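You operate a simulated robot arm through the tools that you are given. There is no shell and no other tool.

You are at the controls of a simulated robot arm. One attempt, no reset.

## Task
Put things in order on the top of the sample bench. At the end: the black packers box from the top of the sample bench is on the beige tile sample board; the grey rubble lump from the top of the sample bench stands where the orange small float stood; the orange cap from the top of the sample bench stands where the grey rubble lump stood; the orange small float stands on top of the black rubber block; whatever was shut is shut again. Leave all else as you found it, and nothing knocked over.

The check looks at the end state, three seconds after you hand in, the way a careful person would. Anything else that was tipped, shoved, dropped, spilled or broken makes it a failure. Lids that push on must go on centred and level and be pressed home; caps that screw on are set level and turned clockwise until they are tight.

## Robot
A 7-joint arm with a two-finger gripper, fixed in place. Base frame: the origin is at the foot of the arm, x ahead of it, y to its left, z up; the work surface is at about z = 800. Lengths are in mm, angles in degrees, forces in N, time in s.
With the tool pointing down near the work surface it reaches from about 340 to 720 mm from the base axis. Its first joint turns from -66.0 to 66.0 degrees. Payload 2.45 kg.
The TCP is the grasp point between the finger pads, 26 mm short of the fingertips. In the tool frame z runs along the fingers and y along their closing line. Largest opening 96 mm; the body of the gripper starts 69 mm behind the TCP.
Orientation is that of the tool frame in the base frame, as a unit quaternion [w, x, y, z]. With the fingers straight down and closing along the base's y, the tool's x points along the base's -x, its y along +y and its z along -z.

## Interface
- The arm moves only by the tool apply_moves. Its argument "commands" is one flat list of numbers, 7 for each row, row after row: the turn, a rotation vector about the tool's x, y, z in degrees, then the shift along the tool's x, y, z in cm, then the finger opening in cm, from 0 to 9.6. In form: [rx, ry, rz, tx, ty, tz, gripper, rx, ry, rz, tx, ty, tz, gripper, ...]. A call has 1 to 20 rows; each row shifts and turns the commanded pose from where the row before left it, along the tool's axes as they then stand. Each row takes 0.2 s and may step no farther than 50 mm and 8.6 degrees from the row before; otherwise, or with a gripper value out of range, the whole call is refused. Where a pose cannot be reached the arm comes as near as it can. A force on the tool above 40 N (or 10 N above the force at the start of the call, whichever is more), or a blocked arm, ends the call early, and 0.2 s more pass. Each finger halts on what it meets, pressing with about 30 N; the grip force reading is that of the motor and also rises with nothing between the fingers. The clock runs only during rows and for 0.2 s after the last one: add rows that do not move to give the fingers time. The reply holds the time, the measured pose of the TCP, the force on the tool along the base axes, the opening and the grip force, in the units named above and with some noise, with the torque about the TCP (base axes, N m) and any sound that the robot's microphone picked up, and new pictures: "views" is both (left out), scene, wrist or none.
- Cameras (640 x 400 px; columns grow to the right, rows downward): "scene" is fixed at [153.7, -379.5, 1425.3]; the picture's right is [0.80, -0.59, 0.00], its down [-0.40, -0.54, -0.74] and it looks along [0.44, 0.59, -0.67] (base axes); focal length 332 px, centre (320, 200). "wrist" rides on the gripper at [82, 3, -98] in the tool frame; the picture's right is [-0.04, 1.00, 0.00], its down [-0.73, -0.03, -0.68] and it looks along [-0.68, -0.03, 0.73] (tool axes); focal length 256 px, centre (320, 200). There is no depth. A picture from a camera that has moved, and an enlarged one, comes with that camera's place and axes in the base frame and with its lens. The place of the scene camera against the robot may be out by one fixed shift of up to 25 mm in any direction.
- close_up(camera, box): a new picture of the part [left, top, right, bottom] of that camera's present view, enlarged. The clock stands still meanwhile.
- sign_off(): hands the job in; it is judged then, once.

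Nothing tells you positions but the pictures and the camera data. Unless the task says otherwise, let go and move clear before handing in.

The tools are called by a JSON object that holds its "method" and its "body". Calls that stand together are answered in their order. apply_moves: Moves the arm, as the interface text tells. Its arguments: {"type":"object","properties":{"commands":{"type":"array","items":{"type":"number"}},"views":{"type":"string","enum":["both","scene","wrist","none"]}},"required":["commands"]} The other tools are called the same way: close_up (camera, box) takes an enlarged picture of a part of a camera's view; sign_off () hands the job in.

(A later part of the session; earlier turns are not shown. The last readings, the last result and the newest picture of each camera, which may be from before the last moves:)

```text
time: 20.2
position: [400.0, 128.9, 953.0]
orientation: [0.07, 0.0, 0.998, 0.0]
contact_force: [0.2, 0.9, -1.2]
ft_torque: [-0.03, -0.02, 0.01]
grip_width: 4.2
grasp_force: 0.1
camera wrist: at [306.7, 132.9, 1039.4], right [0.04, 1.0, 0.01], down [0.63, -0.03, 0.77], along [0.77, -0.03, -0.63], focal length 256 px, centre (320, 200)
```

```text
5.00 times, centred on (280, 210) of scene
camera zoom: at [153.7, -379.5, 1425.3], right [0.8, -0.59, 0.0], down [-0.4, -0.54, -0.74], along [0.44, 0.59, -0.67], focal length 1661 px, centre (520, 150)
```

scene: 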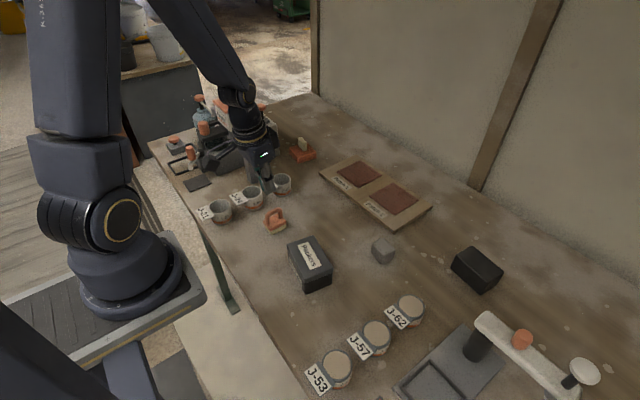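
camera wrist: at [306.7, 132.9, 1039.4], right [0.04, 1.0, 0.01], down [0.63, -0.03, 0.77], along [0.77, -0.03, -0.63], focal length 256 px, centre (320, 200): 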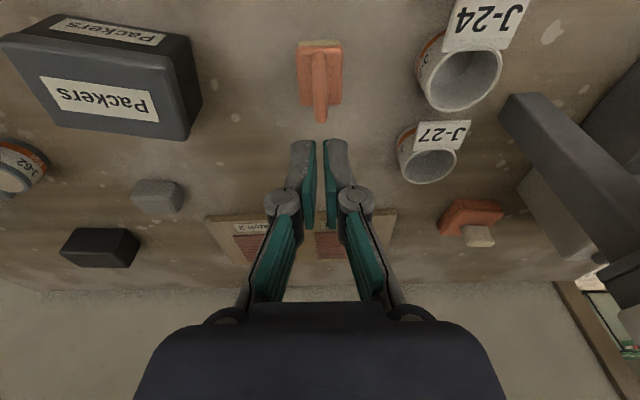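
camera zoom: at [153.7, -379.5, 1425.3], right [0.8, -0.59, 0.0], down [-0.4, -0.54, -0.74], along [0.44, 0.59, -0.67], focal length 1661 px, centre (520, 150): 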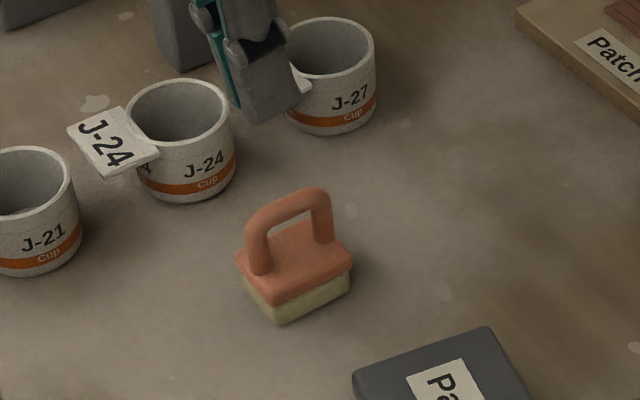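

The float stands about 8 mm farther out, centred at (408.3,129.7); its original centre was (400,129.7), which I'm keeping for the lump. This time I'll straddle and grip the flat sides of the base.

{"method": "apply_moves", "body": {"commands": [0, 0, 0, 0, 0, 0, 3, 0, 0, 0, 0, 0, 0, 6, 0, 0, 0, 0, 0, 0, 6, 0, 0, 0, 0.17, 0.02, 2.2, 6, 0, 0, 0, 0.17, 0.02, 2.2, 6, 0, 0, 0, 0.17, 0.02, 2.2, 6, 0, 0, 0, 0.17, 0.02, 2.2, 6, 0, 0, 0, 0.17, 0, 2.2, 6, 0, 0, 0, 0, 0, 0, 6], "views": "both"}}

{"method": "close_up", "body": {"camera": "scene", "box": [220, 170, 340, 250]}}

{"method": "close_up", "body": {"camera": "wrist", "box": [220, 40, 420, 240]}}

```text
time: 22.2
position: [407.0, 131.8, 842.7]
orientation: [0.07, 0.0, 0.998, 0.0]
contact_force: [-0.4, -0.4, -0.5]
ft_torque: [0.0, 0.02, 0.04]
grip_width: 60.1
grasp_force: 0.0
camera wrist: at [313.2, 134.9, 929.1], right [0.04, 1.0, 0.01], down [0.63, -0.03, 0.77], along [0.77, -0.03, -0.63], focal length 256 px, centre (320, 200)
```

scene: 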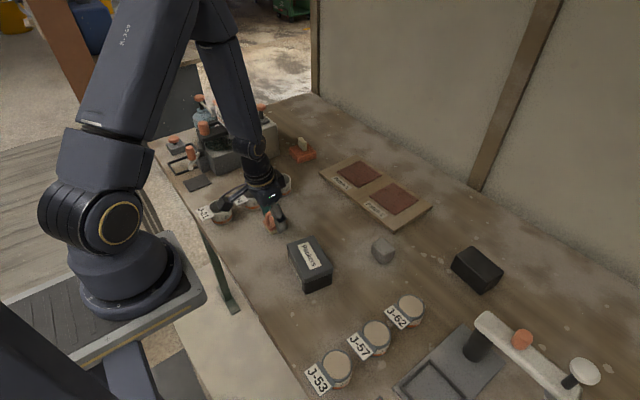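
wrist: 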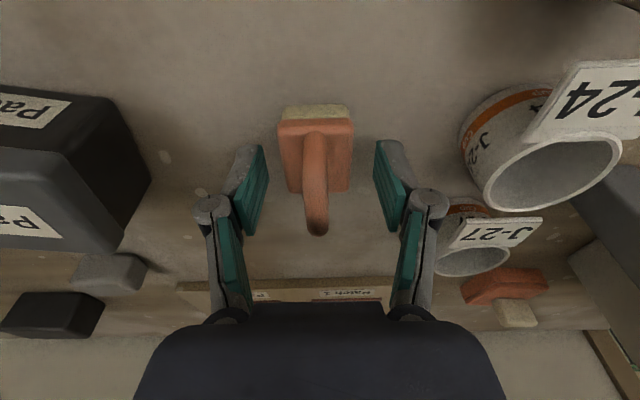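

```text
5.00 times, centred on (280, 210) of scene
camera zoom: at [153.7, -379.5, 1425.3], right [0.8, -0.59, 0.0], down [-0.4, -0.54, -0.74], along [0.44, 0.59, -0.67], focal length 1661 px, centre (520, 150)
```

zoom: 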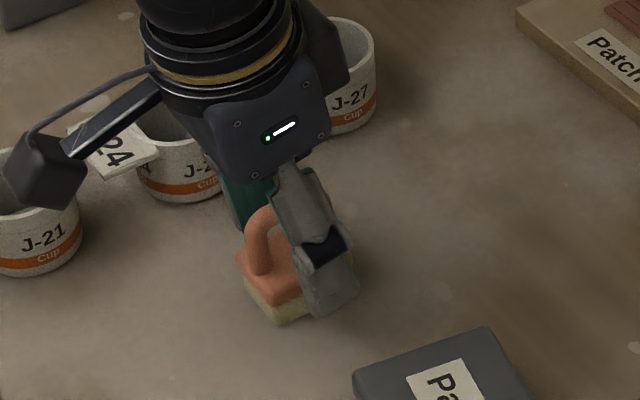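

```text
2.00 times, centred on (320, 140) of wrist
camera zoom: at [313.2, 134.9, 929.1], right [0.04, 1.0, 0.01], down [0.63, -0.03, 0.77], along [0.77, -0.03, -0.63], focal length 512 px, centre (320, 320)
```

zoom: 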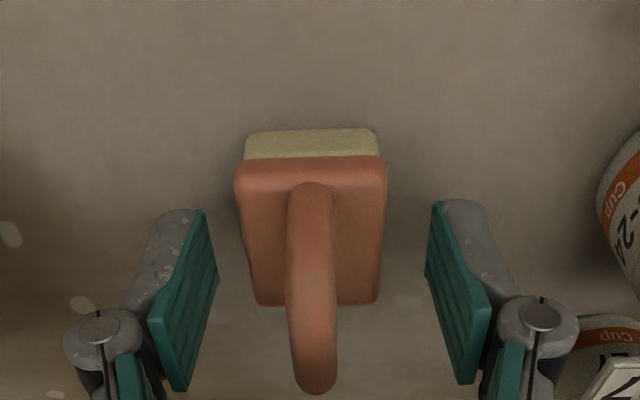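

The fingers straddle the base. I'm shifting 2 mm, lowering 11 mm and closing on the base.

{"method": "apply_moves", "body": {"commands": [0, 0, 0, 0.03, -0.2, 0.6, 6, 0, 0, 0, 0, 0, 0.5, 6, 0, 0, 0, 0, 0, 0, 4, 0, 0, 0, 0, 0, 0, 3, 0, 0, 0, 0, 0, 0, 3, 0, 0, 0, 0, 0, 0, 3], "views": "wrist"}}

{"method": "close_up", "body": {"camera": "scene", "box": [220, 170, 340, 250]}}

{"method": "close_up", "body": {"camera": "wrist", "box": [220, 40, 420, 240]}}

```text
time: 23.6
position: [409.0, 128.5, 831.6]
orientation: [0.069, 0.0, 0.998, -0.001]
contact_force: [0.5, 0.4, -0.2]
ft_torque: [-0.01, 0.0, -0.01]
grip_width: 36.5
grasp_force: 29.5
camera wrist: at [314.8, 132.1, 918.3], right [0.04, 1.0, 0.01], down [0.63, -0.03, 0.77], along [0.77, -0.03, -0.63], focal length 256 px, centre (320, 200)
```

wrist: 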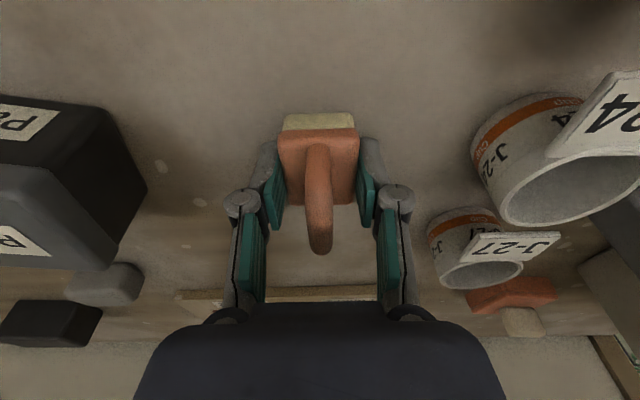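

```text
5.00 times, centred on (280, 210) of scene
camera zoom: at [153.7, -379.5, 1425.3], right [0.8, -0.59, 0.0], down [-0.4, -0.54, -0.74], along [0.44, 0.59, -0.67], focal length 1661 px, centre (520, 150)
```

zoom: 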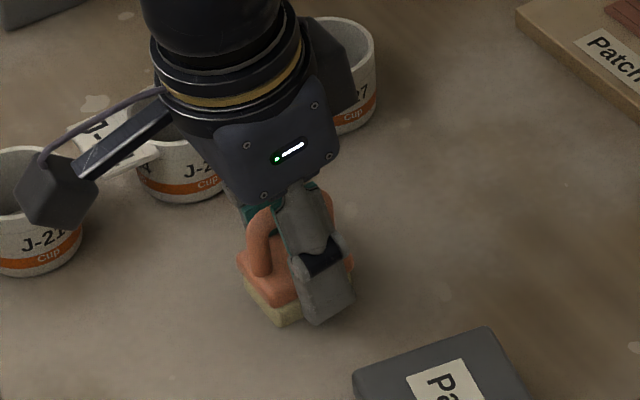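

```text
2.00 times, centred on (320, 140) of wrist
camera zoom: at [314.8, 132.1, 918.3], right [0.04, 1.0, 0.01], down [0.63, -0.03, 0.77], along [0.77, -0.03, -0.63], focal length 512 px, centre (320, 320)
```

zoom: 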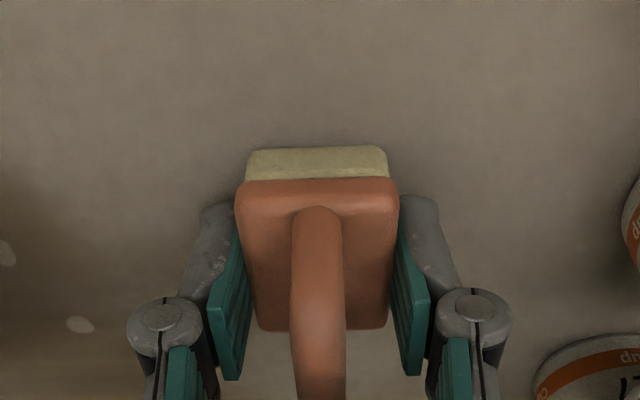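

The base is gripped at 36.5 mm. I'm lifting slowly and checking the hold.

{"method": "apply_moves", "body": {"commands": [0, 0, 0, -0.04, 0, -0.3, 3, 0, 0, 0, -0.07, 0, -0.5, 3, 0, 0, 0, -0.1, 0, -0.7, 3, 0, 0, 0, 0, 0, 0, 3], "views": "wrist"}}

{"method": "close_up", "body": {"camera": "scene", "box": [220, 170, 340, 250]}}

```text
time: 24.6
position: [408.7, 128.1, 846.1]
orientation: [0.07, 0.0, 0.998, 0.0]
contact_force: [0.6, -0.9, -0.7]
ft_torque: [0.0, -0.02, 0.01]
grip_width: 36.4
grasp_force: 30.0
camera wrist: at [315.1, 132.1, 933.2], right [0.04, 1.0, 0.01], down [0.63, -0.03, 0.77], along [0.77, -0.03, -0.63], focal length 256 px, centre (320, 200)
```

wrist: 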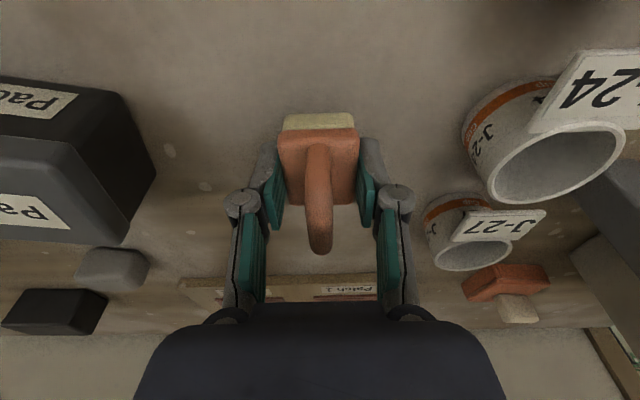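

```text
5.00 times, centred on (280, 210) of scene
camera zoom: at [153.7, -379.5, 1425.3], right [0.8, -0.59, 0.0], down [-0.4, -0.54, -0.74], along [0.44, 0.59, -0.67], focal length 1661 px, centre (520, 150)
```

zoom: 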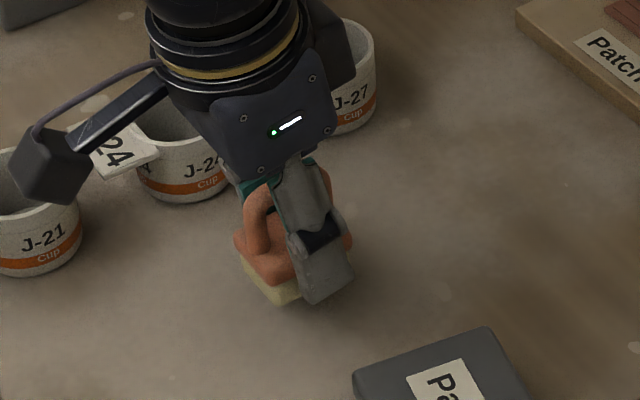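

The float is held firmly and hasn't shifted in the grip. I'm lifting it higher, turning it to match the block (−4.6°) and carrying it over near the block.

{"method": "apply_moves", "body": {"commands": [0, 0, 0, -0.35, 0, -2.5, 3, 0, 0, 0, -0.5, 0, -3.5, 3, 0, 0, 0, -0.5, 0, -3.5, 3, 0.64, 0, 4.555, 0, 0, 0, 3, 0, 0, 0, -2.9, -3.554, 0.41, 3, 0, 0, 0, -2.9, -3.554, 0.41, 3, 0, 0, 0, -2.9, -3.554, 0.41, 3, 0, 0, 0, -2.9, -3.554, 0.41, 3, 0, 0, 0, -2.9, -3.554, 0.41, 3, 0, 0, 0, -2.9, -3.554, 0.41, 3, 0, 0, 0, -2.9, -3.554, 0.41, 3, 0, 0, 0, -2.9, -3.554, 0.41, 3, 0, 0, 0, -2.9, -3.554, 0.41, 3, 0, 0, 0, -2.9, -3.554, 0.41, 3, 0, 0, 0, 0, 0, 0, 3], "views": "both"}}

{"method": "close_up", "body": {"camera": "wrist", "box": [220, 0, 420, 260]}}

{"method": "close_up", "body": {"camera": "scene", "box": [420, 170, 560, 310]}}

```text
time: 27.8
position: [672.2, -249.7, 943.7]
orientation: [0.068, 0.04, 0.997, -0.003]
contact_force: [-0.5, 0.7, -0.8]
ft_torque: [-0.01, -0.02, 0.04]
grip_width: 36.4
grasp_force: 29.8
camera wrist: at [580.0, -238.7, 1029.6], right [0.12, 0.99, 0.01], down [0.63, -0.08, 0.77], along [0.77, -0.09, -0.63], focal length 256 px, centre (320, 200)
```

scene: 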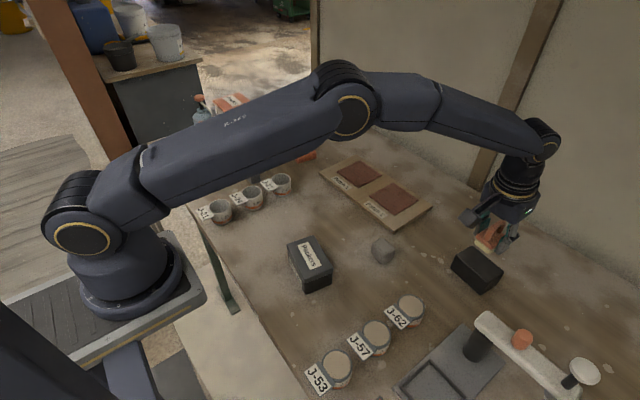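
wrist: 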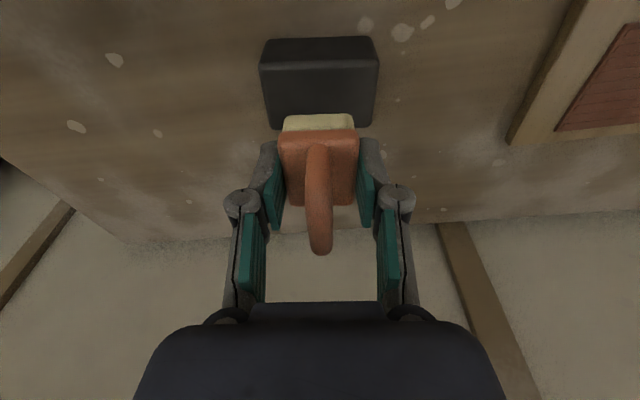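

```text
1.54 times, centred on (320, 130) of wrist
camera zoom: at [580.0, -238.7, 1029.6], right [0.12, 0.99, 0.01], down [0.63, -0.08, 0.77], along [0.77, -0.09, -0.63], focal length 394 px, centre (320, 308)
```

zoom: 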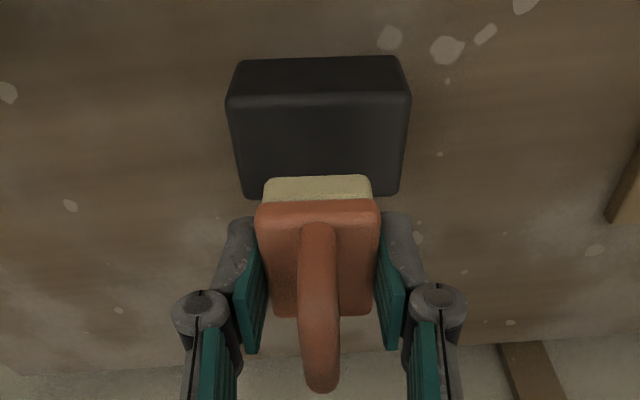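

```text
2.86 times, centred on (490, 240) of scene
camera zoom: at [153.7, -379.5, 1425.3], right [0.8, -0.59, 0.0], down [-0.4, -0.54, -0.74], along [0.44, 0.59, -0.67], focal length 949 px, centre (-166, 86)
```

zoom: 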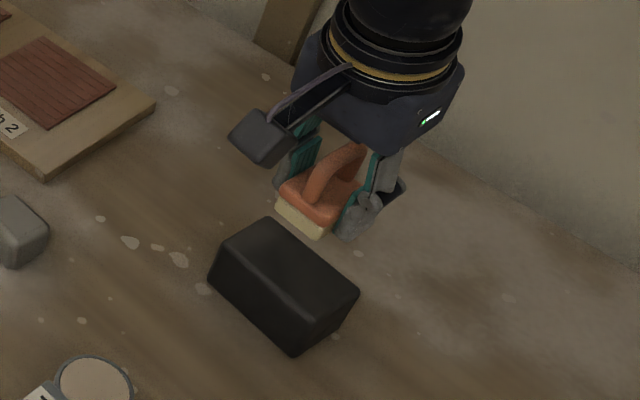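

The float lines up squarely with the block. I'm moving 10 mm outward and lowering it to about 5 mm above the block's top.

{"method": "apply_moves", "body": {"commands": [0, 0, 0, -0.3, 0.03, 0.8, 3, 0, 0, 0, -0.3, 0, 1.0, 3, 0, 0, 0, 0.135, 0, 1.45, 3, 0, 0, 0, 0.135, 0, 1.45, 3, 0, 0, 0, 0.135, 0, 1.45, 3, 0, 0, 0, 0, 0, 0, 3], "views": "both"}}

{"method": "close_up", "body": {"camera": "wrist", "box": [220, 0, 420, 260]}}

{"method": "close_up", "body": {"camera": "scene", "box": [420, 190, 560, 310]}}

```text
time: 29.2
position: [682.0, -250.0, 883.1]
orientation: [0.07, 0.04, 0.997, -0.003]
contact_force: [-0.2, 0.1, -0.6]
ft_torque: [0.0, -0.02, 0.01]
grip_width: 36.2
grasp_force: 29.9
camera wrist: at [589.9, -238.4, 968.4], right [0.12, 0.99, 0.01], down [0.63, -0.08, 0.77], along [0.77, -0.09, -0.63], focal length 256 px, centre (320, 200)
```

scene: 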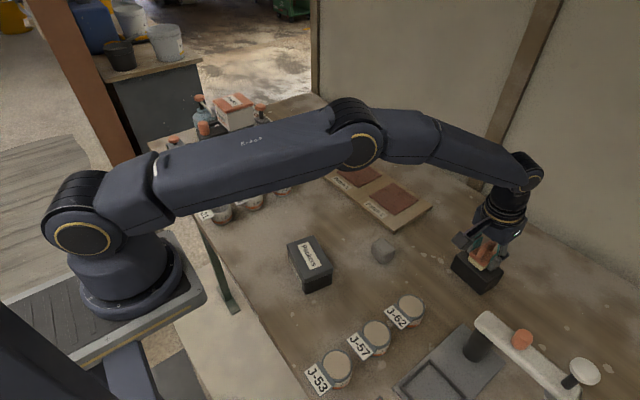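
wrist: 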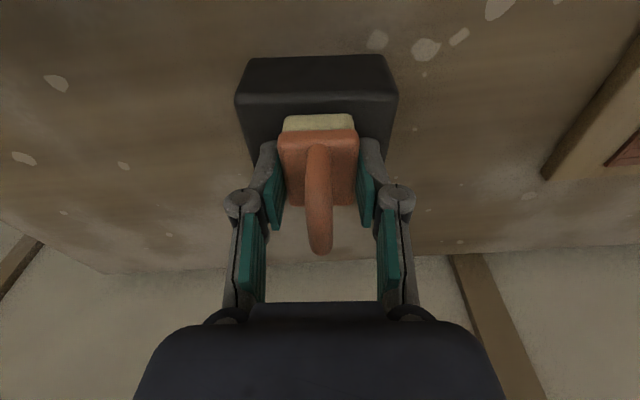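

```text
1.54 times, centred on (320, 130) of wrist
camera zoom: at [589.9, -238.4, 968.4], right [0.12, 0.99, 0.01], down [0.63, -0.08, 0.77], along [0.77, -0.09, -0.63], focal length 394 px, centre (320, 308)
```

zoom: 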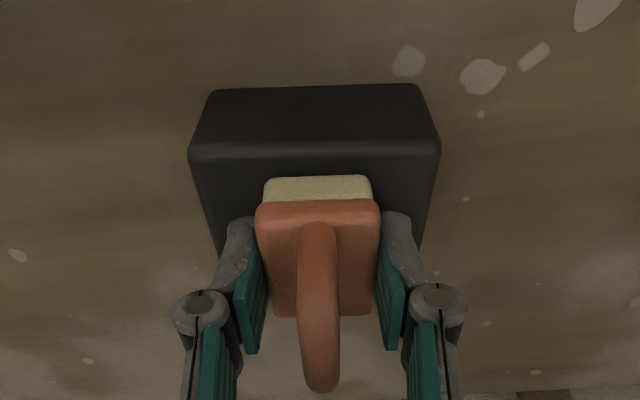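

```text
3.33 times, centred on (490, 250) of scene
camera zoom: at [153.7, -379.5, 1425.3], right [0.8, -0.59, 0.0], down [-0.4, -0.54, -0.74], along [0.44, 0.59, -0.67], focal length 1108 px, centre (-247, 33)
```

zoom: 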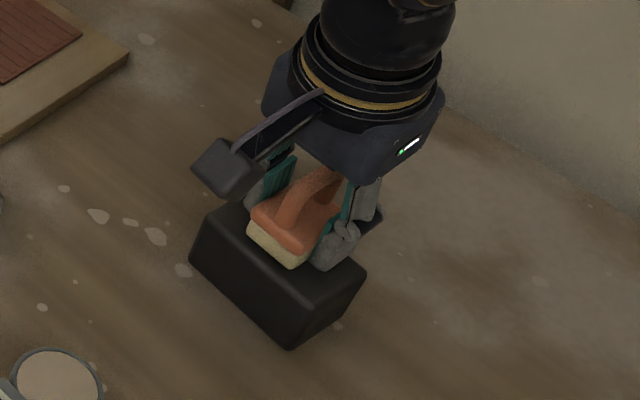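

The float hovers just above the block and looks well centred. I'm lowering in small steps until contact.

{"method": "apply_moves", "body": {"commands": [0, 0, 0, -0.08, 0, 0.16, 3, 0, 0, 0, 0.02, 0, 0.15, 3, 0, 0, 0, 0, 0, 0, 3], "views": "none"}}

{"method": "close_up", "body": {"camera": "scene", "box": [440, 210, 540, 300]}}

```text
time: 30.0
position: [683.5, -248.9, 882.3]
orientation: [0.071, 0.04, 0.997, -0.004]
contact_force: [-10.9, 3.7, 23.3]
ft_torque: [0.04, 0.27, 0.04]
grip_width: 36.2
grasp_force: 30.5
```

```text
4.44 times, centred on (490, 255) of scene
camera zoom: at [152.9, -379.2, 1425.5], right [0.8, -0.59, 0.0], down [-0.4, -0.54, -0.74], along [0.44, 0.59, -0.67], focal length 1477 px, centre (-436, -44)
```

zoom: 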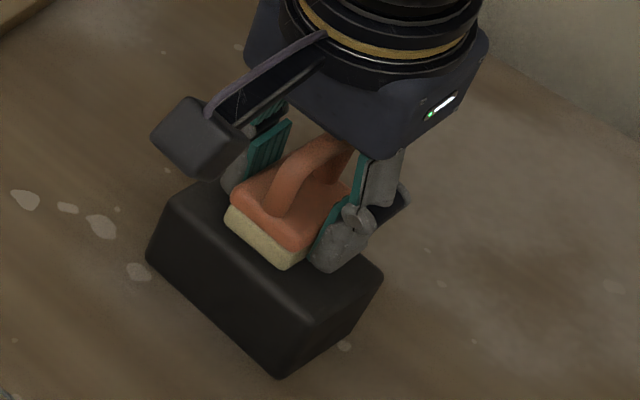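

Contact already shows 23 N down, so the block's top is slightly higher than I figured. I'm easing up about 1.5 mm before letting go.

{"method": "apply_moves", "body": {"commands": [0, 0, 0, 0.03, 0, -0.1, 3, 0, 0, 0, 0, 0, 0, 3], "views": "none"}}

```text
time: 30.6
position: [684.3, -249.9, 881.5]
orientation: [0.072, 0.04, 0.997, -0.004]
contact_force: [3.4, -2.1, 19.3]
ft_torque: [-0.06, -0.19, -0.01]
grip_width: 36.4
grasp_force: 30.0
```

{"method": "apply_moves", "body": {"commands": [0, 0, 0, 0.0, 0, -0.1, 3, 0, 0, 0, 0, 0, 0, 3, 0, 0, 0, 0, 0, 0, 3], "views": "wrist"}}

{"method": "close_up", "body": {"camera": "scene", "box": [440, 210, 540, 300]}}

```text
time: 31.4
position: [682.8, -248.3, 881.0]
orientation: [0.071, 0.041, 0.997, -0.003]
contact_force: [7.9, -3.7, 13.8]
ft_torque: [-0.14, -0.55, -0.04]
grip_width: 36.2
grasp_force: 29.8
camera wrist: at [590.2, -238.3, 967.4], right [0.12, 0.99, 0.01], down [0.63, -0.08, 0.78], along [0.77, -0.09, -0.63], focal length 256 px, centre (320, 200)
```

wrist: 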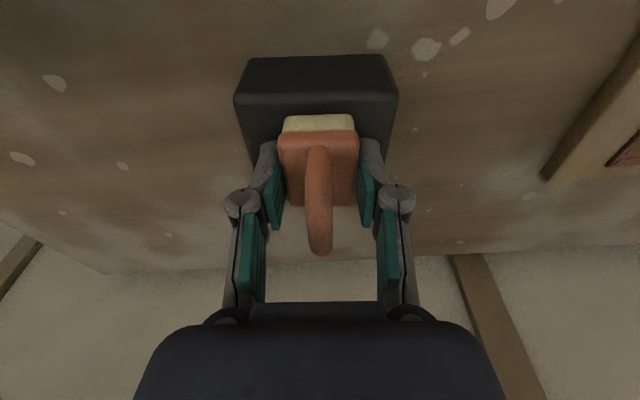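

```text
4.44 times, centred on (490, 255) of scene
camera zoom: at [153.6, -379.5, 1425.3], right [0.8, -0.59, 0.0], down [-0.4, -0.54, -0.74], along [0.44, 0.59, -0.67], focal length 1477 px, centre (-436, -44)
```

zoom: 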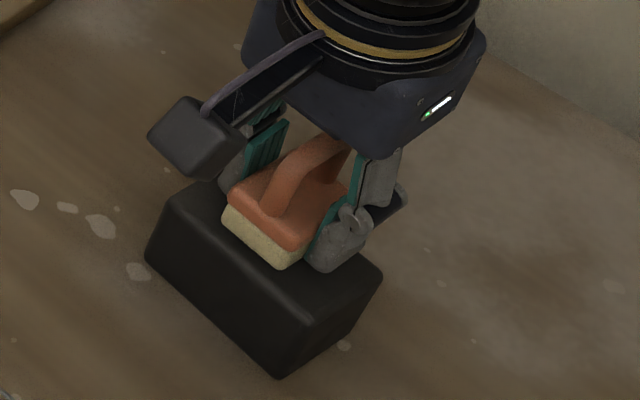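

{"method": "apply_moves", "body": {"commands": [0, 0, 0, -0.04, 0, -0.15, 3, 0, 0, 0, 0, 0, 0, 3, 0, 0, 0, 0, 0, 0, 3], "views": "none"}}

```text
time: 32.2
position: [682.0, -248.9, 881.2]
orientation: [0.068, 0.04, 0.997, -0.002]
contact_force: [2.4, -1.2, 7.0]
ft_torque: [-0.05, -0.17, 0.01]
grip_width: 36.4
grasp_force: 30.0
```

Forces are down to 7 N, and the float rests on the block. I'm opening the fingers.

{"method": "apply_moves", "body": {"commands": [0, 0, 0, 0, 0, 0, 4.2, 0, 0, 0, 0, 0, 0, 5.2, 0, 0, 0, 0, 0, 0, 6.2, 0, 0, 0, 0, 0, 0, 6.2], "views": "both"}}

{"method": "close_up", "body": {"camera": "scene", "box": [440, 210, 540, 300]}}

{"method": "close_up", "body": {"camera": "wrist", "box": [220, 0, 420, 260]}}

```text
time: 33.2
position: [682.7, -249.1, 882.7]
orientation: [0.07, 0.041, 0.997, -0.003]
contact_force: [-0.5, -0.1, -0.1]
ft_torque: [0.0, 0.04, -0.04]
grip_width: 62.0
grasp_force: 0.1
camera wrist: at [590.2, -238.3, 968.6], right [0.12, 0.99, 0.01], down [0.63, -0.08, 0.77], along [0.77, -0.09, -0.63], focal length 256 px, centre (320, 200)
```

scene: 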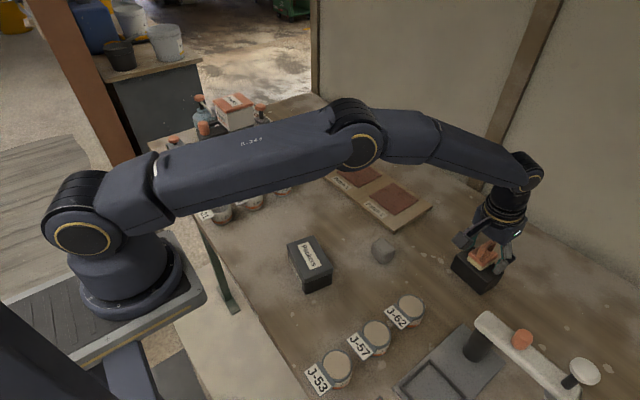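
wrist: 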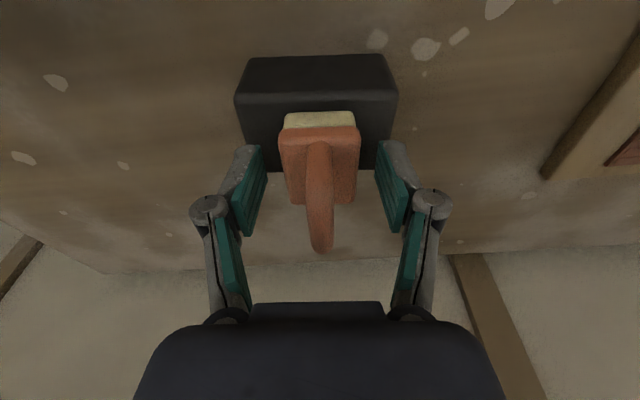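

```text
4.44 times, centred on (490, 255) of scene
camera zoom: at [153.7, -379.5, 1425.3], right [0.8, -0.59, 0.0], down [-0.4, -0.54, -0.74], along [0.44, 0.59, -0.67], focal length 1477 px, centre (-436, -44)
```

zoom: 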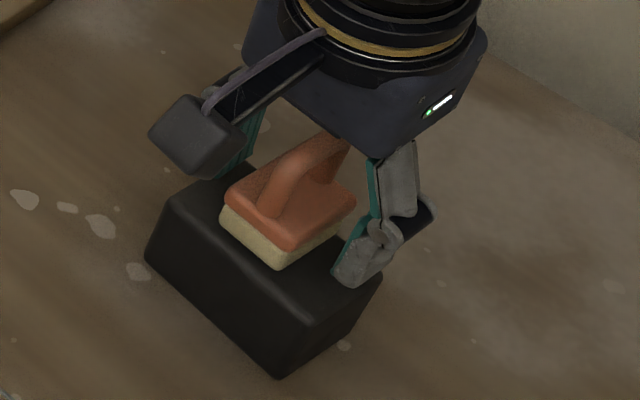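

```text
1.54 times, centred on (320, 130) of wrist
camera zoom: at [590.2, -238.3, 968.6], right [0.12, 0.99, 0.01], down [0.63, -0.08, 0.77], along [0.77, -0.09, -0.63], focal length 394 px, centre (320, 308)
```

zoom: 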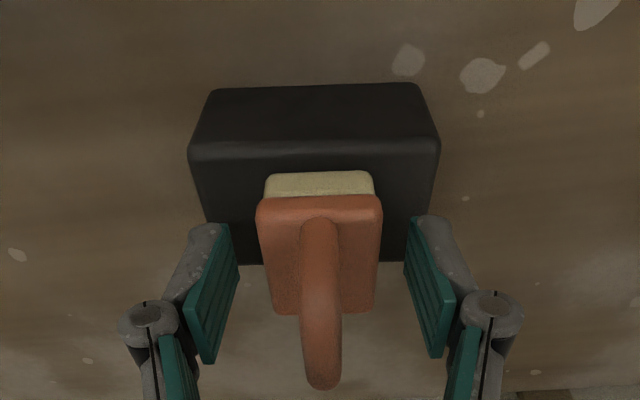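

The float is released and sits on the block. I'm raising the gripper straight up and checking it.

{"method": "apply_moves", "body": {"commands": [0, 0, 0, -0.14, 0, -1.0, 6.2, 0, 0, 0, -0.28, 0, -2.0, 6.2, 0, 0, 0, -0.42, 0, -3.0, 6.2, 0, 0, 0, 3.0, 0, -2.0, 6.2, 0, 0, 0, 4.0, 0, 0, 6.2, 0, 0, 0, 0, 0, 0, 6.2], "views": "both"}}

{"method": "close_up", "body": {"camera": "scene", "box": [440, 210, 540, 300]}}

{"method": "close_up", "body": {"camera": "wrist", "box": [220, 80, 420, 230]}}

```text
time: 34.6
position: [612.0, -242.9, 952.9]
orientation: [0.069, 0.04, 0.997, -0.003]
contact_force: [0.4, 0.0, -0.1]
ft_torque: [-0.01, 0.01, 0.0]
grip_width: 61.8
grasp_force: 0.0
camera wrist: at [518.3, -232.3, 1040.0], right [0.12, 0.99, 0.01], down [0.63, -0.08, 0.78], along [0.77, -0.09, -0.63], focal length 256 px, centre (320, 200)
```

scene: 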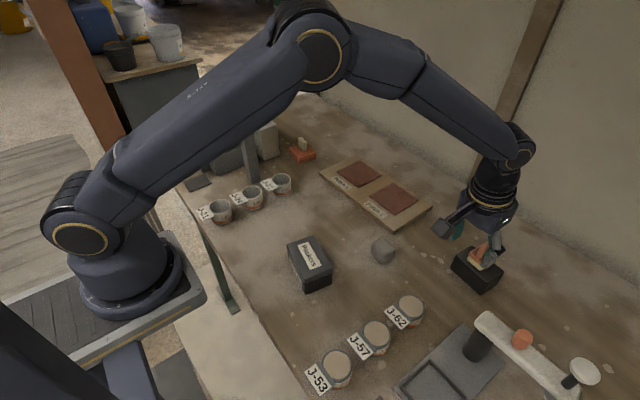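
wrist: 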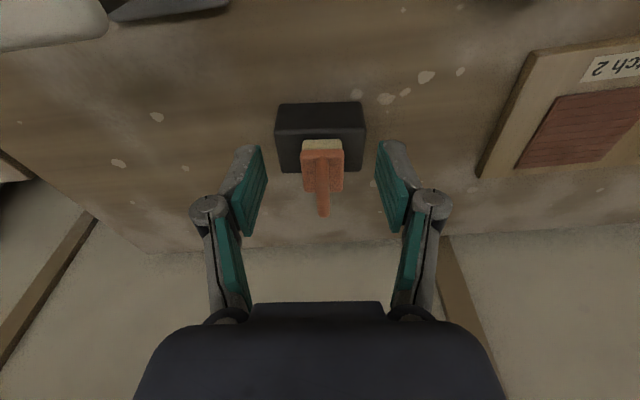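

```text
4.44 times, centred on (490, 255) of scene
camera zoom: at [153.7, -379.5, 1425.3], right [0.8, -0.59, 0.0], down [-0.4, -0.54, -0.74], along [0.44, 0.59, -0.67], focal length 1477 px, centre (-436, -44)
```

zoom: 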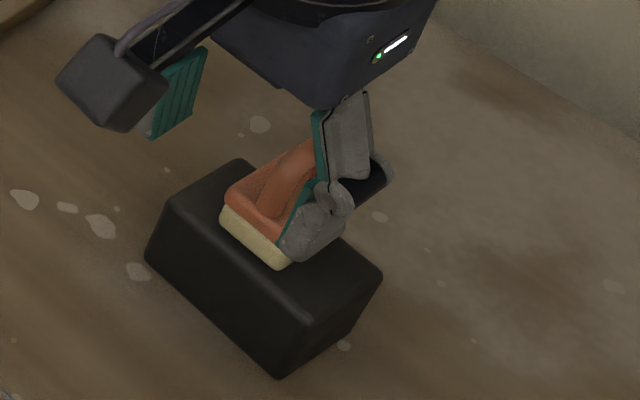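

```text
2.67 times, centred on (320, 155) of wrist
camera zoom: at [518.3, -232.3, 1040.0], right [0.12, 0.99, 0.01], down [0.63, -0.08, 0.78], along [0.77, -0.09, -0.63], focal length 683 px, centre (320, 320)
```

zoom: 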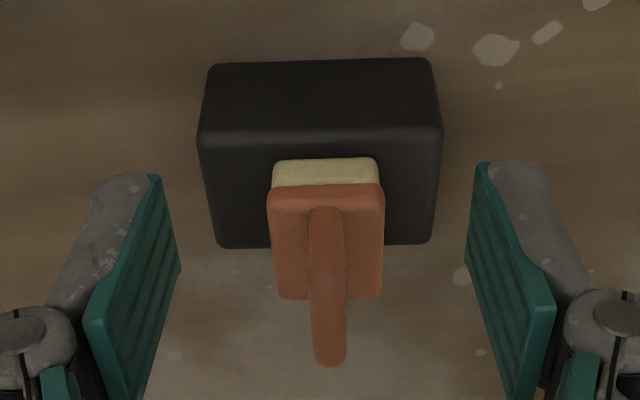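

The float stands on the block, level and fully supported. Now I'm straightening the tool and moving to look at the grey lump.

{"method": "apply_moves", "body": {"commands": [-0.64, 0, -4.555, 0, 0, -1, 6.2, 0, 8, 0, 0, 0, 0, 7, 0, 0, 0, 2.64, 3.06, -0.4, 7, 0, 0, 0, 2.64, 3.06, -0.4, 7, 0, 0, 0, 2.64, 3.06, -0.4, 7, 0, 0, 0, 2.64, 3.06, -0.4, 7, 0, 0, 0, 2.64, 3.06, -0.4, 7, 0, 0, 0, 0, 0, 0, 7], "views": "both"}}

{"method": "close_up", "body": {"camera": "wrist", "box": [260, 110, 380, 200]}}

{"method": "close_up", "body": {"camera": "scene", "box": [440, 210, 540, 300]}}

{"method": "close_up", "body": {"camera": "scene", "box": [350, 220, 430, 280]}}

```text
time: 36.4
position: [478.9, -91.0, 983.5]
orientation: [0.0, 0.001, 1.0, 0.0]
contact_force: [-0.3, -0.1, 0.1]
ft_torque: [0.02, 0.01, -0.02]
grip_width: 70.2
grasp_force: 0.0
camera wrist: at [398.0, -87.4, 1082.8], right [0.04, 1.0, 0.0], down [0.73, -0.03, 0.68], along [0.68, -0.03, -0.73], focal length 256 px, centre (320, 200)
```

scene: 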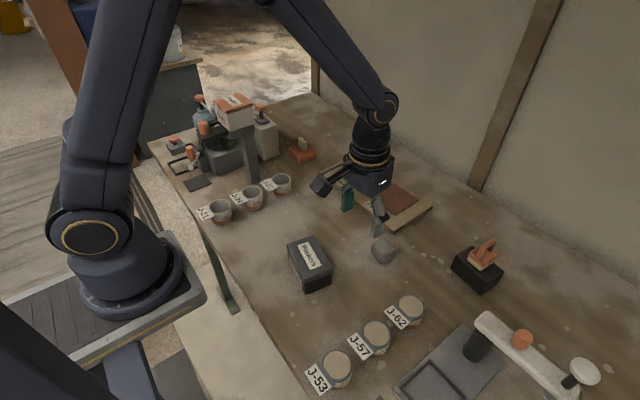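
wrist: 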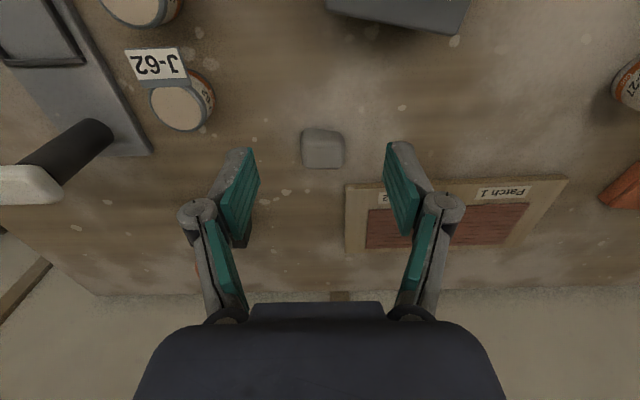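

```text
4.44 times, centred on (320, 155) of wrist
camera zoom: at [398.0, -87.4, 1082.8], right [0.04, 1.0, 0.0], down [0.73, -0.03, 0.68], along [0.68, -0.03, -0.73], focal length 1138 px, centre (320, 400)
```

zoom: 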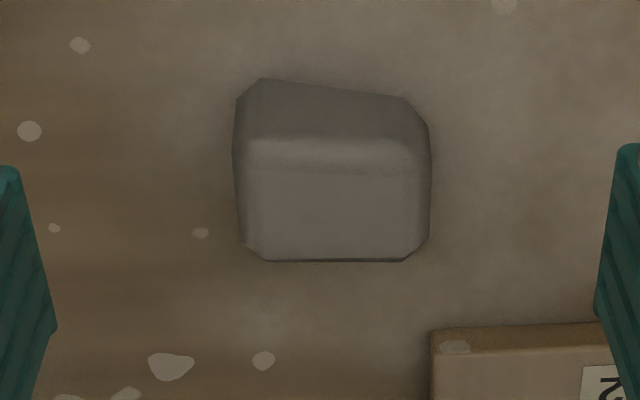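

```text
4.44 times, centred on (490, 255) of scene
camera zoom: at [153.7, -379.5, 1425.3], right [0.8, -0.59, 0.0], down [-0.4, -0.54, -0.74], along [0.44, 0.59, -0.67], focal length 1477 px, centre (-436, -44)
```

zoom: 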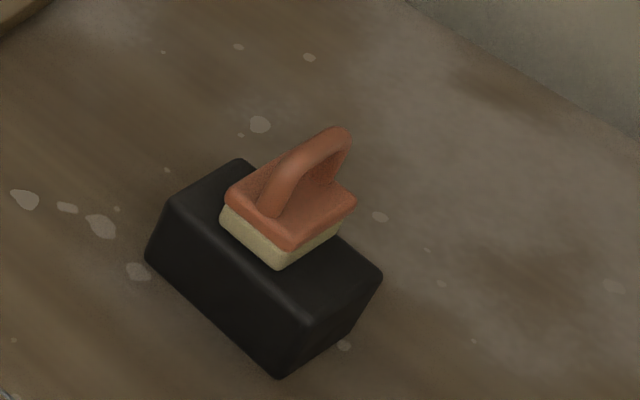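

```text
6.67 times, centred on (390, 250) of scene
camera zoom: at [153.7, -379.5, 1425.3], right [0.8, -0.59, 0.0], down [-0.4, -0.54, -0.74], along [0.44, 0.59, -0.67], focal length 2215 px, centre (-147, -133)
```

zoom: 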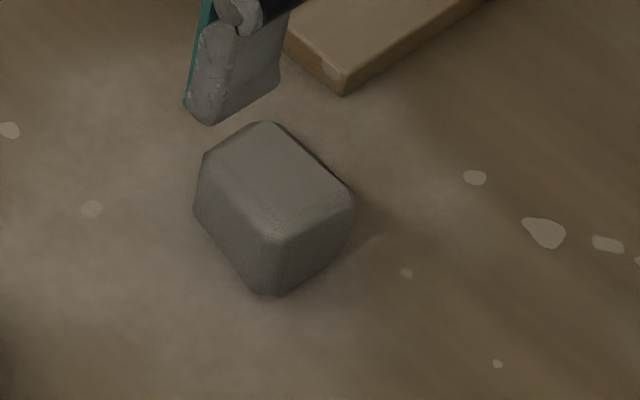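

The float is well seated on the block. The lump is about 34×49×36 mm centred near (561,−91), and I'm going down over it with open fingers.

{"method": "apply_moves", "body": {"commands": [0, 0, 0, -2.74, 0, 1.5, 8.5, 0, 0, 0, -2.74, 0, 1.5, 8.5, 0, 0, 0, -2.73, 0, 1.5, 8.5, 0, 0, 0, 0, 0, 2.5, 8.5, 0, 0, 0, 0, 0, 2.5, 8.5, 0, 0, 0, 0, 0, 2.5, 8.5, 0, 0, 0, 0, 0, 0, 8.5], "views": "both"}}

{"method": "close_up", "body": {"camera": "wrist", "box": [200, 60, 440, 260]}}

{"method": "close_up", "body": {"camera": "scene", "box": [340, 200, 440, 280]}}

```text
time: 38.0
position: [560.5, -90.0, 862.1]
orientation: [0.0, 0.0, 1.0, -0.001]
contact_force: [0.3, -0.4, 0.1]
ft_torque: [0.01, -0.01, -0.02]
grip_width: 85.0
grasp_force: 0.0
camera wrist: at [479.8, -87.0, 961.4], right [0.04, 1.0, 0.0], down [0.73, -0.03, 0.68], along [0.68, -0.03, -0.73], focal length 256 px, centre (320, 200)
```

scene: 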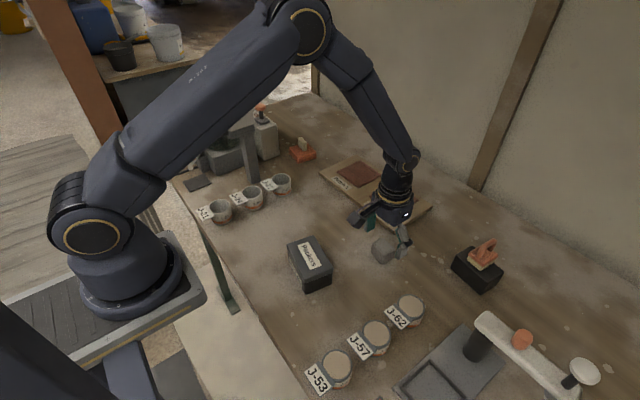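
wrist: 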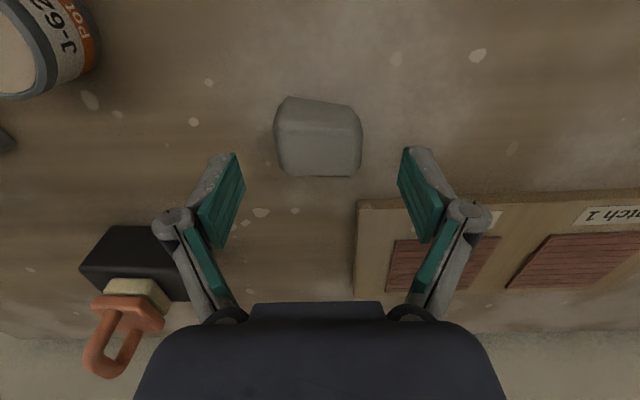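

```text
2.00 times, centred on (320, 160) of wrist
camera zoom: at [479.8, -87.0, 961.4], right [0.04, 1.0, 0.0], down [0.73, -0.03, 0.68], along [0.68, -0.03, -0.73], focal length 512 px, centre (320, 280)
```

zoom: 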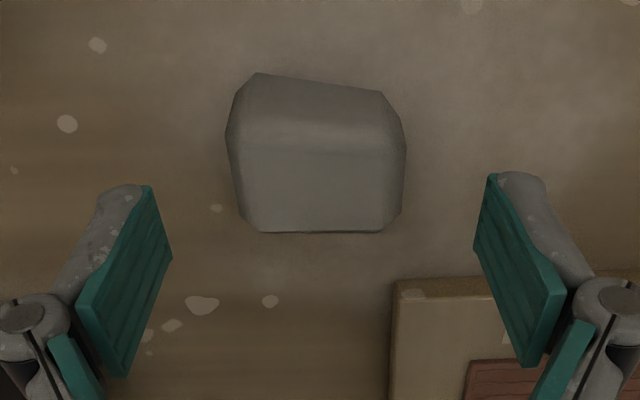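

```text
5.00 times, centred on (390, 240) of scene
camera zoom: at [153.7, -379.5, 1425.3], right [0.8, -0.59, 0.0], down [-0.4, -0.54, -0.74], along [0.44, 0.59, -0.67], focal length 1661 px, centre (-30, 0)
```

zoom: 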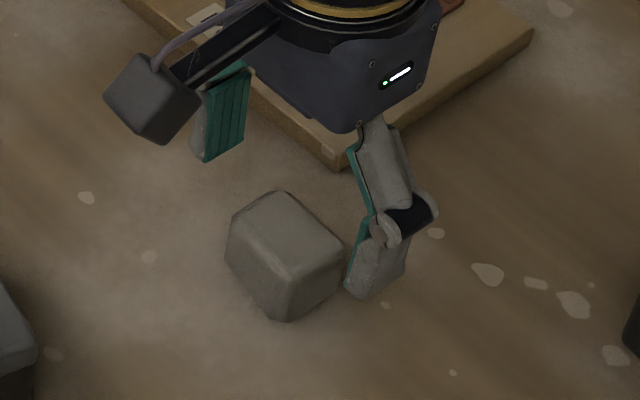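

The lump is centred between the fingers. I'm lowering to TCP z≈829 and closing.

{"method": "apply_moves", "body": {"commands": [0, 0, 0, 0, -0.1, 1.5, 8.5, 0, 0, 0, 0, 0, 1.3, 8.5, 0, 0, 0, 0, 0, 0.5, 8.5, 0, 0, 0, 0, 0, 0, 7, 0, 0, 0, 0, 0, 0, 5.5, 0, 0, 0, 0, 0, 0, 4.2, 0, 0, 0, 0, 0, 0, 4, 0, 0, 0, 0, 0, 0, 4], "views": "both"}}

{"method": "close_up", "body": {"camera": "wrist", "box": [200, 60, 440, 260]}}

{"method": "close_up", "body": {"camera": "scene", "box": [340, 200, 440, 280]}}

```text
time: 39.8
position: [559.7, -91.9, 828.6]
orientation: [0.0, 0.0, 1.0, 0.0]
contact_force: [0.1, 1.8, 1.5]
ft_torque: [0.14, 0.03, 0.0]
grip_width: 52.0
grasp_force: 30.3
camera wrist: at [479.5, -88.2, 928.4], right [0.04, 1.0, 0.0], down [0.73, -0.03, 0.68], along [0.68, -0.03, -0.73], focal length 256 px, centre (320, 200)
```

scene: 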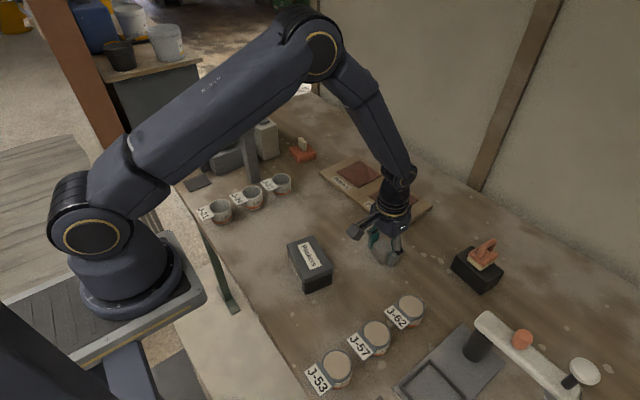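
wrist: 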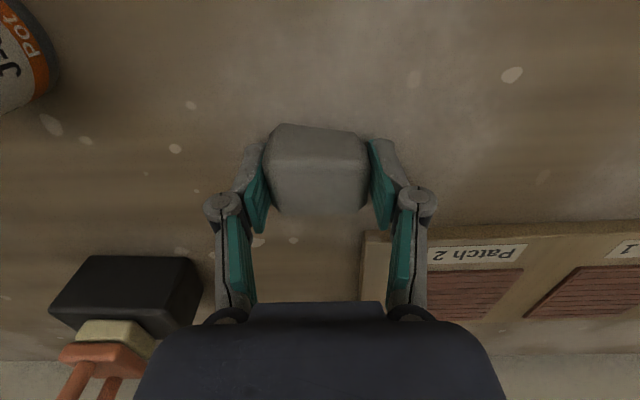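

```text
2.00 times, centred on (320, 160) of wrist
camera zoom: at [479.5, -88.2, 928.4], right [0.04, 1.0, 0.0], down [0.73, -0.03, 0.68], along [0.68, -0.03, -0.73], focal length 512 px, centre (320, 280)
```

zoom: 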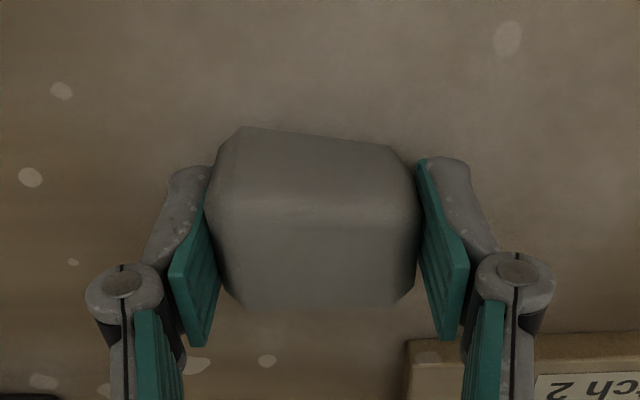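

```text
5.00 times, centred on (390, 240) of scene
camera zoom: at [153.7, -379.4, 1425.3], right [0.8, -0.59, 0.0], down [-0.4, -0.54, -0.74], along [0.44, 0.59, -0.67], focal length 1661 px, centre (-30, 0)
```

zoom: 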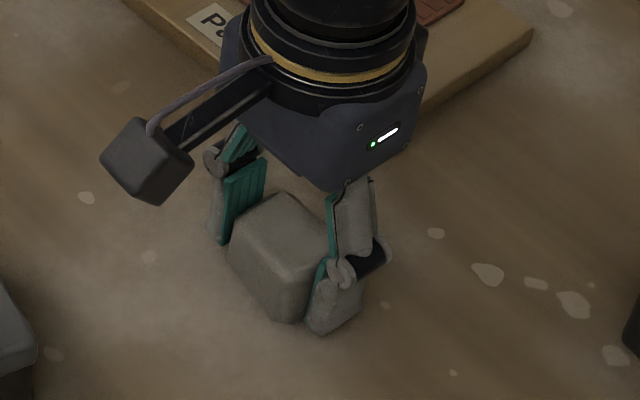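

Gripped at 52 mm. I'm lifting slowly and checking for slip.

{"method": "apply_moves", "body": {"commands": [0, 0, 0, 0, 0, -0.3, 4, 0, 0, 0, 0, 0, -0.6, 4, 0, 0, 0, 0, 0, -1, 4, 0, 0, 0, 0, 0, 0, 4], "views": "wrist"}}

{"method": "close_up", "body": {"camera": "scene", "box": [340, 200, 440, 280]}}

```text
time: 40.8
position: [561.2, -90.7, 848.5]
orientation: [0.001, 0.0, 1.0, 0.001]
contact_force: [-0.4, 1.0, -1.4]
ft_torque: [0.02, 0.02, -0.02]
grip_width: 52.1
grasp_force: 29.9
camera wrist: at [479.4, -88.1, 947.7], right [0.04, 1.0, 0.0], down [0.73, -0.03, 0.68], along [0.68, -0.03, -0.73], focal length 256 px, centre (320, 200)
```

wrist: 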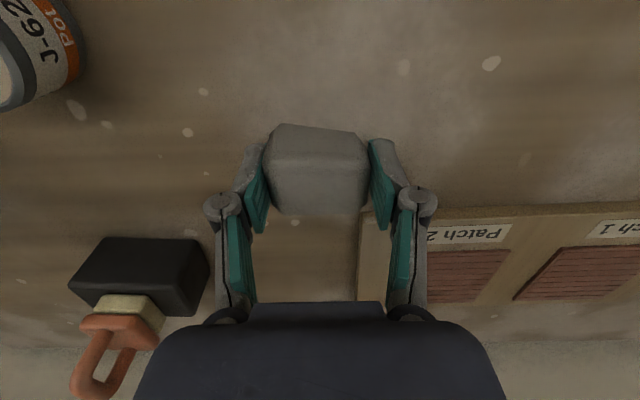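

```text
5.00 times, centred on (390, 240) of scene
camera zoom: at [153.7, -379.5, 1425.3], right [0.8, -0.59, 0.0], down [-0.4, -0.54, -0.74], along [0.44, 0.59, -0.67], focal length 1661 px, centre (-30, 0)
```

zoom: 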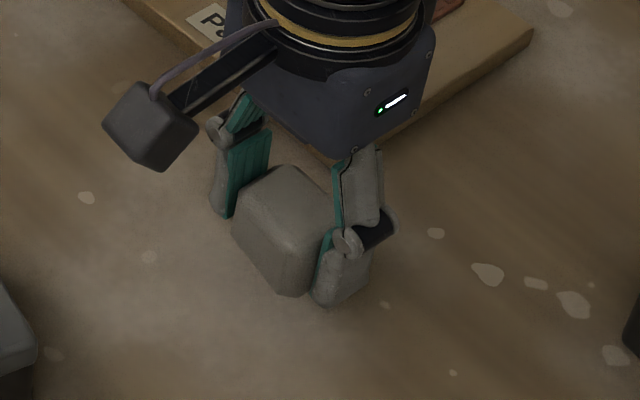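

The lump is held. I'm lifting it and carrying it to above the float's old place (400,129.7).

{"method": "apply_moves", "body": {"commands": [0, 0, 0, 0, 0, -3, 4, 0, 0, 0, 0, 0, -3, 4, 0, 0, 0, 0, 0, -2, 4, 0, 0, 0, 2.69, 3.68, 0, 4, 0, 0, 0, 2.69, 3.68, 0, 4, 0, 0, 0, 2.69, 3.68, 0, 4, 0, 0, 0, 2.69, 3.68, 0, 4, 0, 0, 0, 2.69, 3.68, 0, 4, 0, 0, 0, 2.69, 3.68, 0, 4, 0, 0, 0, 0, 0, 2.5, 4, 0, 0, 0, 0, 0, 2.5, 4, 0, 0, 0, 0, 0, 2.5, 4, 0, 0, 0, 0, 0, 0, 4], "views": "both"}}

{"method": "close_up", "body": {"camera": "scene", "box": [220, 170, 340, 250]}}

```text
time: 43.6
position: [397.0, 129.6, 852.9]
orientation: [0.0, -0.001, 1.0, 0.0]
contact_force: [0.9, -0.2, -2.5]
ft_torque: [0.01, 0.01, 0.01]
grip_width: 51.8
grasp_force: 29.7
camera wrist: at [317.7, 132.9, 951.6], right [0.04, 1.0, 0.0], down [0.73, -0.03, 0.68], along [0.68, -0.03, -0.73], focal length 256 px, centre (320, 200)
```

scene: 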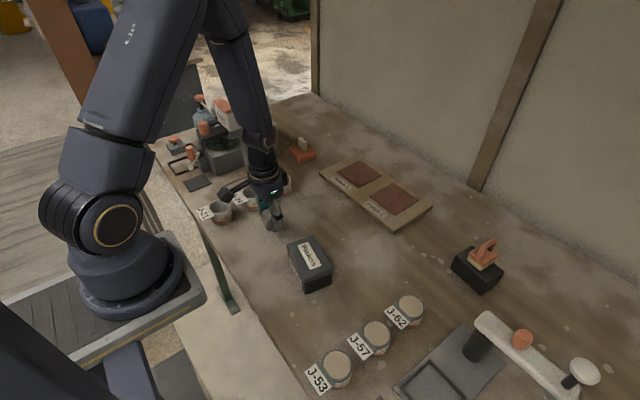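
wrist: 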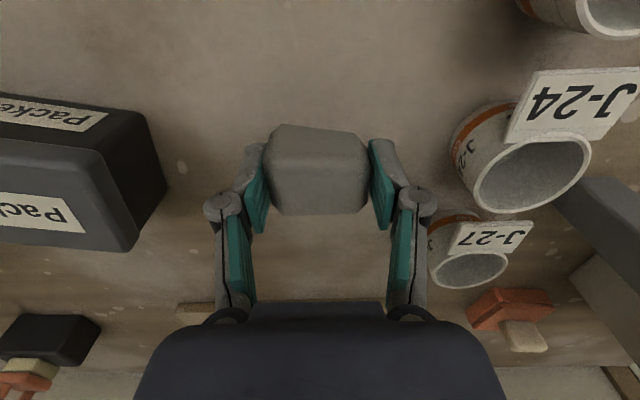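

```text
5.00 times, centred on (280, 210) of scene
camera zoom: at [153.7, -379.5, 1425.3], right [0.8, -0.59, 0.0], down [-0.4, -0.54, -0.74], along [0.44, 0.59, -0.67], focal length 1661 px, centre (520, 150)
```

zoom: 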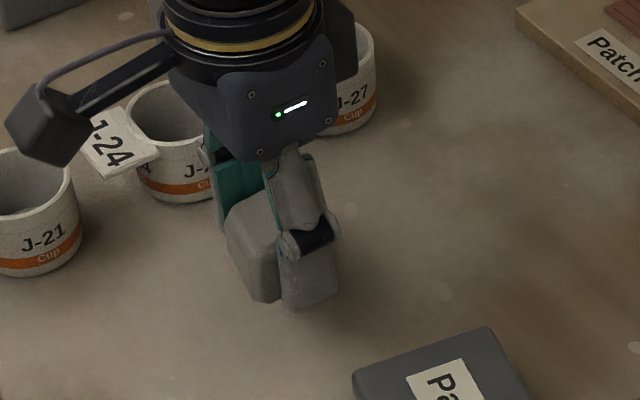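

{"method": "apply_moves", "body": {"commands": [0, 0, 0, 0, 0, 1.2, 4, 0, 0, 0, 0, 0, 0.8, 4, 0, 0, 0, 0, 0, 0.2, 4, 0, 0, 0, 0, 0, 0, 4], "views": "none"}}

```text
time: 44.6
position: [399.0, 128.8, 831.4]
orientation: [-0.001, 0.001, 1.0, 0.0]
contact_force: [0.0, -0.7, -1.6]
ft_torque: [0.01, -0.04, -0.01]
grip_width: 52.0
grasp_force: 29.7
```

{"method": "apply_moves", "body": {"commands": [0, 0, 0, 0, 0, 0.1, 4, 0, 0, 0, 0, 0, 0, 4], "views": "none"}}

```text
time: 45.2
position: [398.2, 129.2, 831.6]
orientation: [0.0, 0.0, 1.0, 0.0]
contact_force: [-0.7, 0.1, -1.5]
ft_torque: [-0.01, 0.0, -0.01]
grip_width: 51.8
grasp_force: 29.5
```

{"method": "apply_moves", "body": {"commands": [0, 0, 0, 0, 0, 0.1, 4, 0, 0, 0, 0, 0, 0, 4], "views": "none"}}

```text
time: 45.8
position: [399.3, 130.9, 830.1]
orientation: [0.0, 0.0, 1.0, 0.0]
contact_force: [-0.2, -0.7, -0.1]
ft_torque: [-0.03, 0.07, -0.04]
grip_width: 52.1
grasp_force: 30.3
```

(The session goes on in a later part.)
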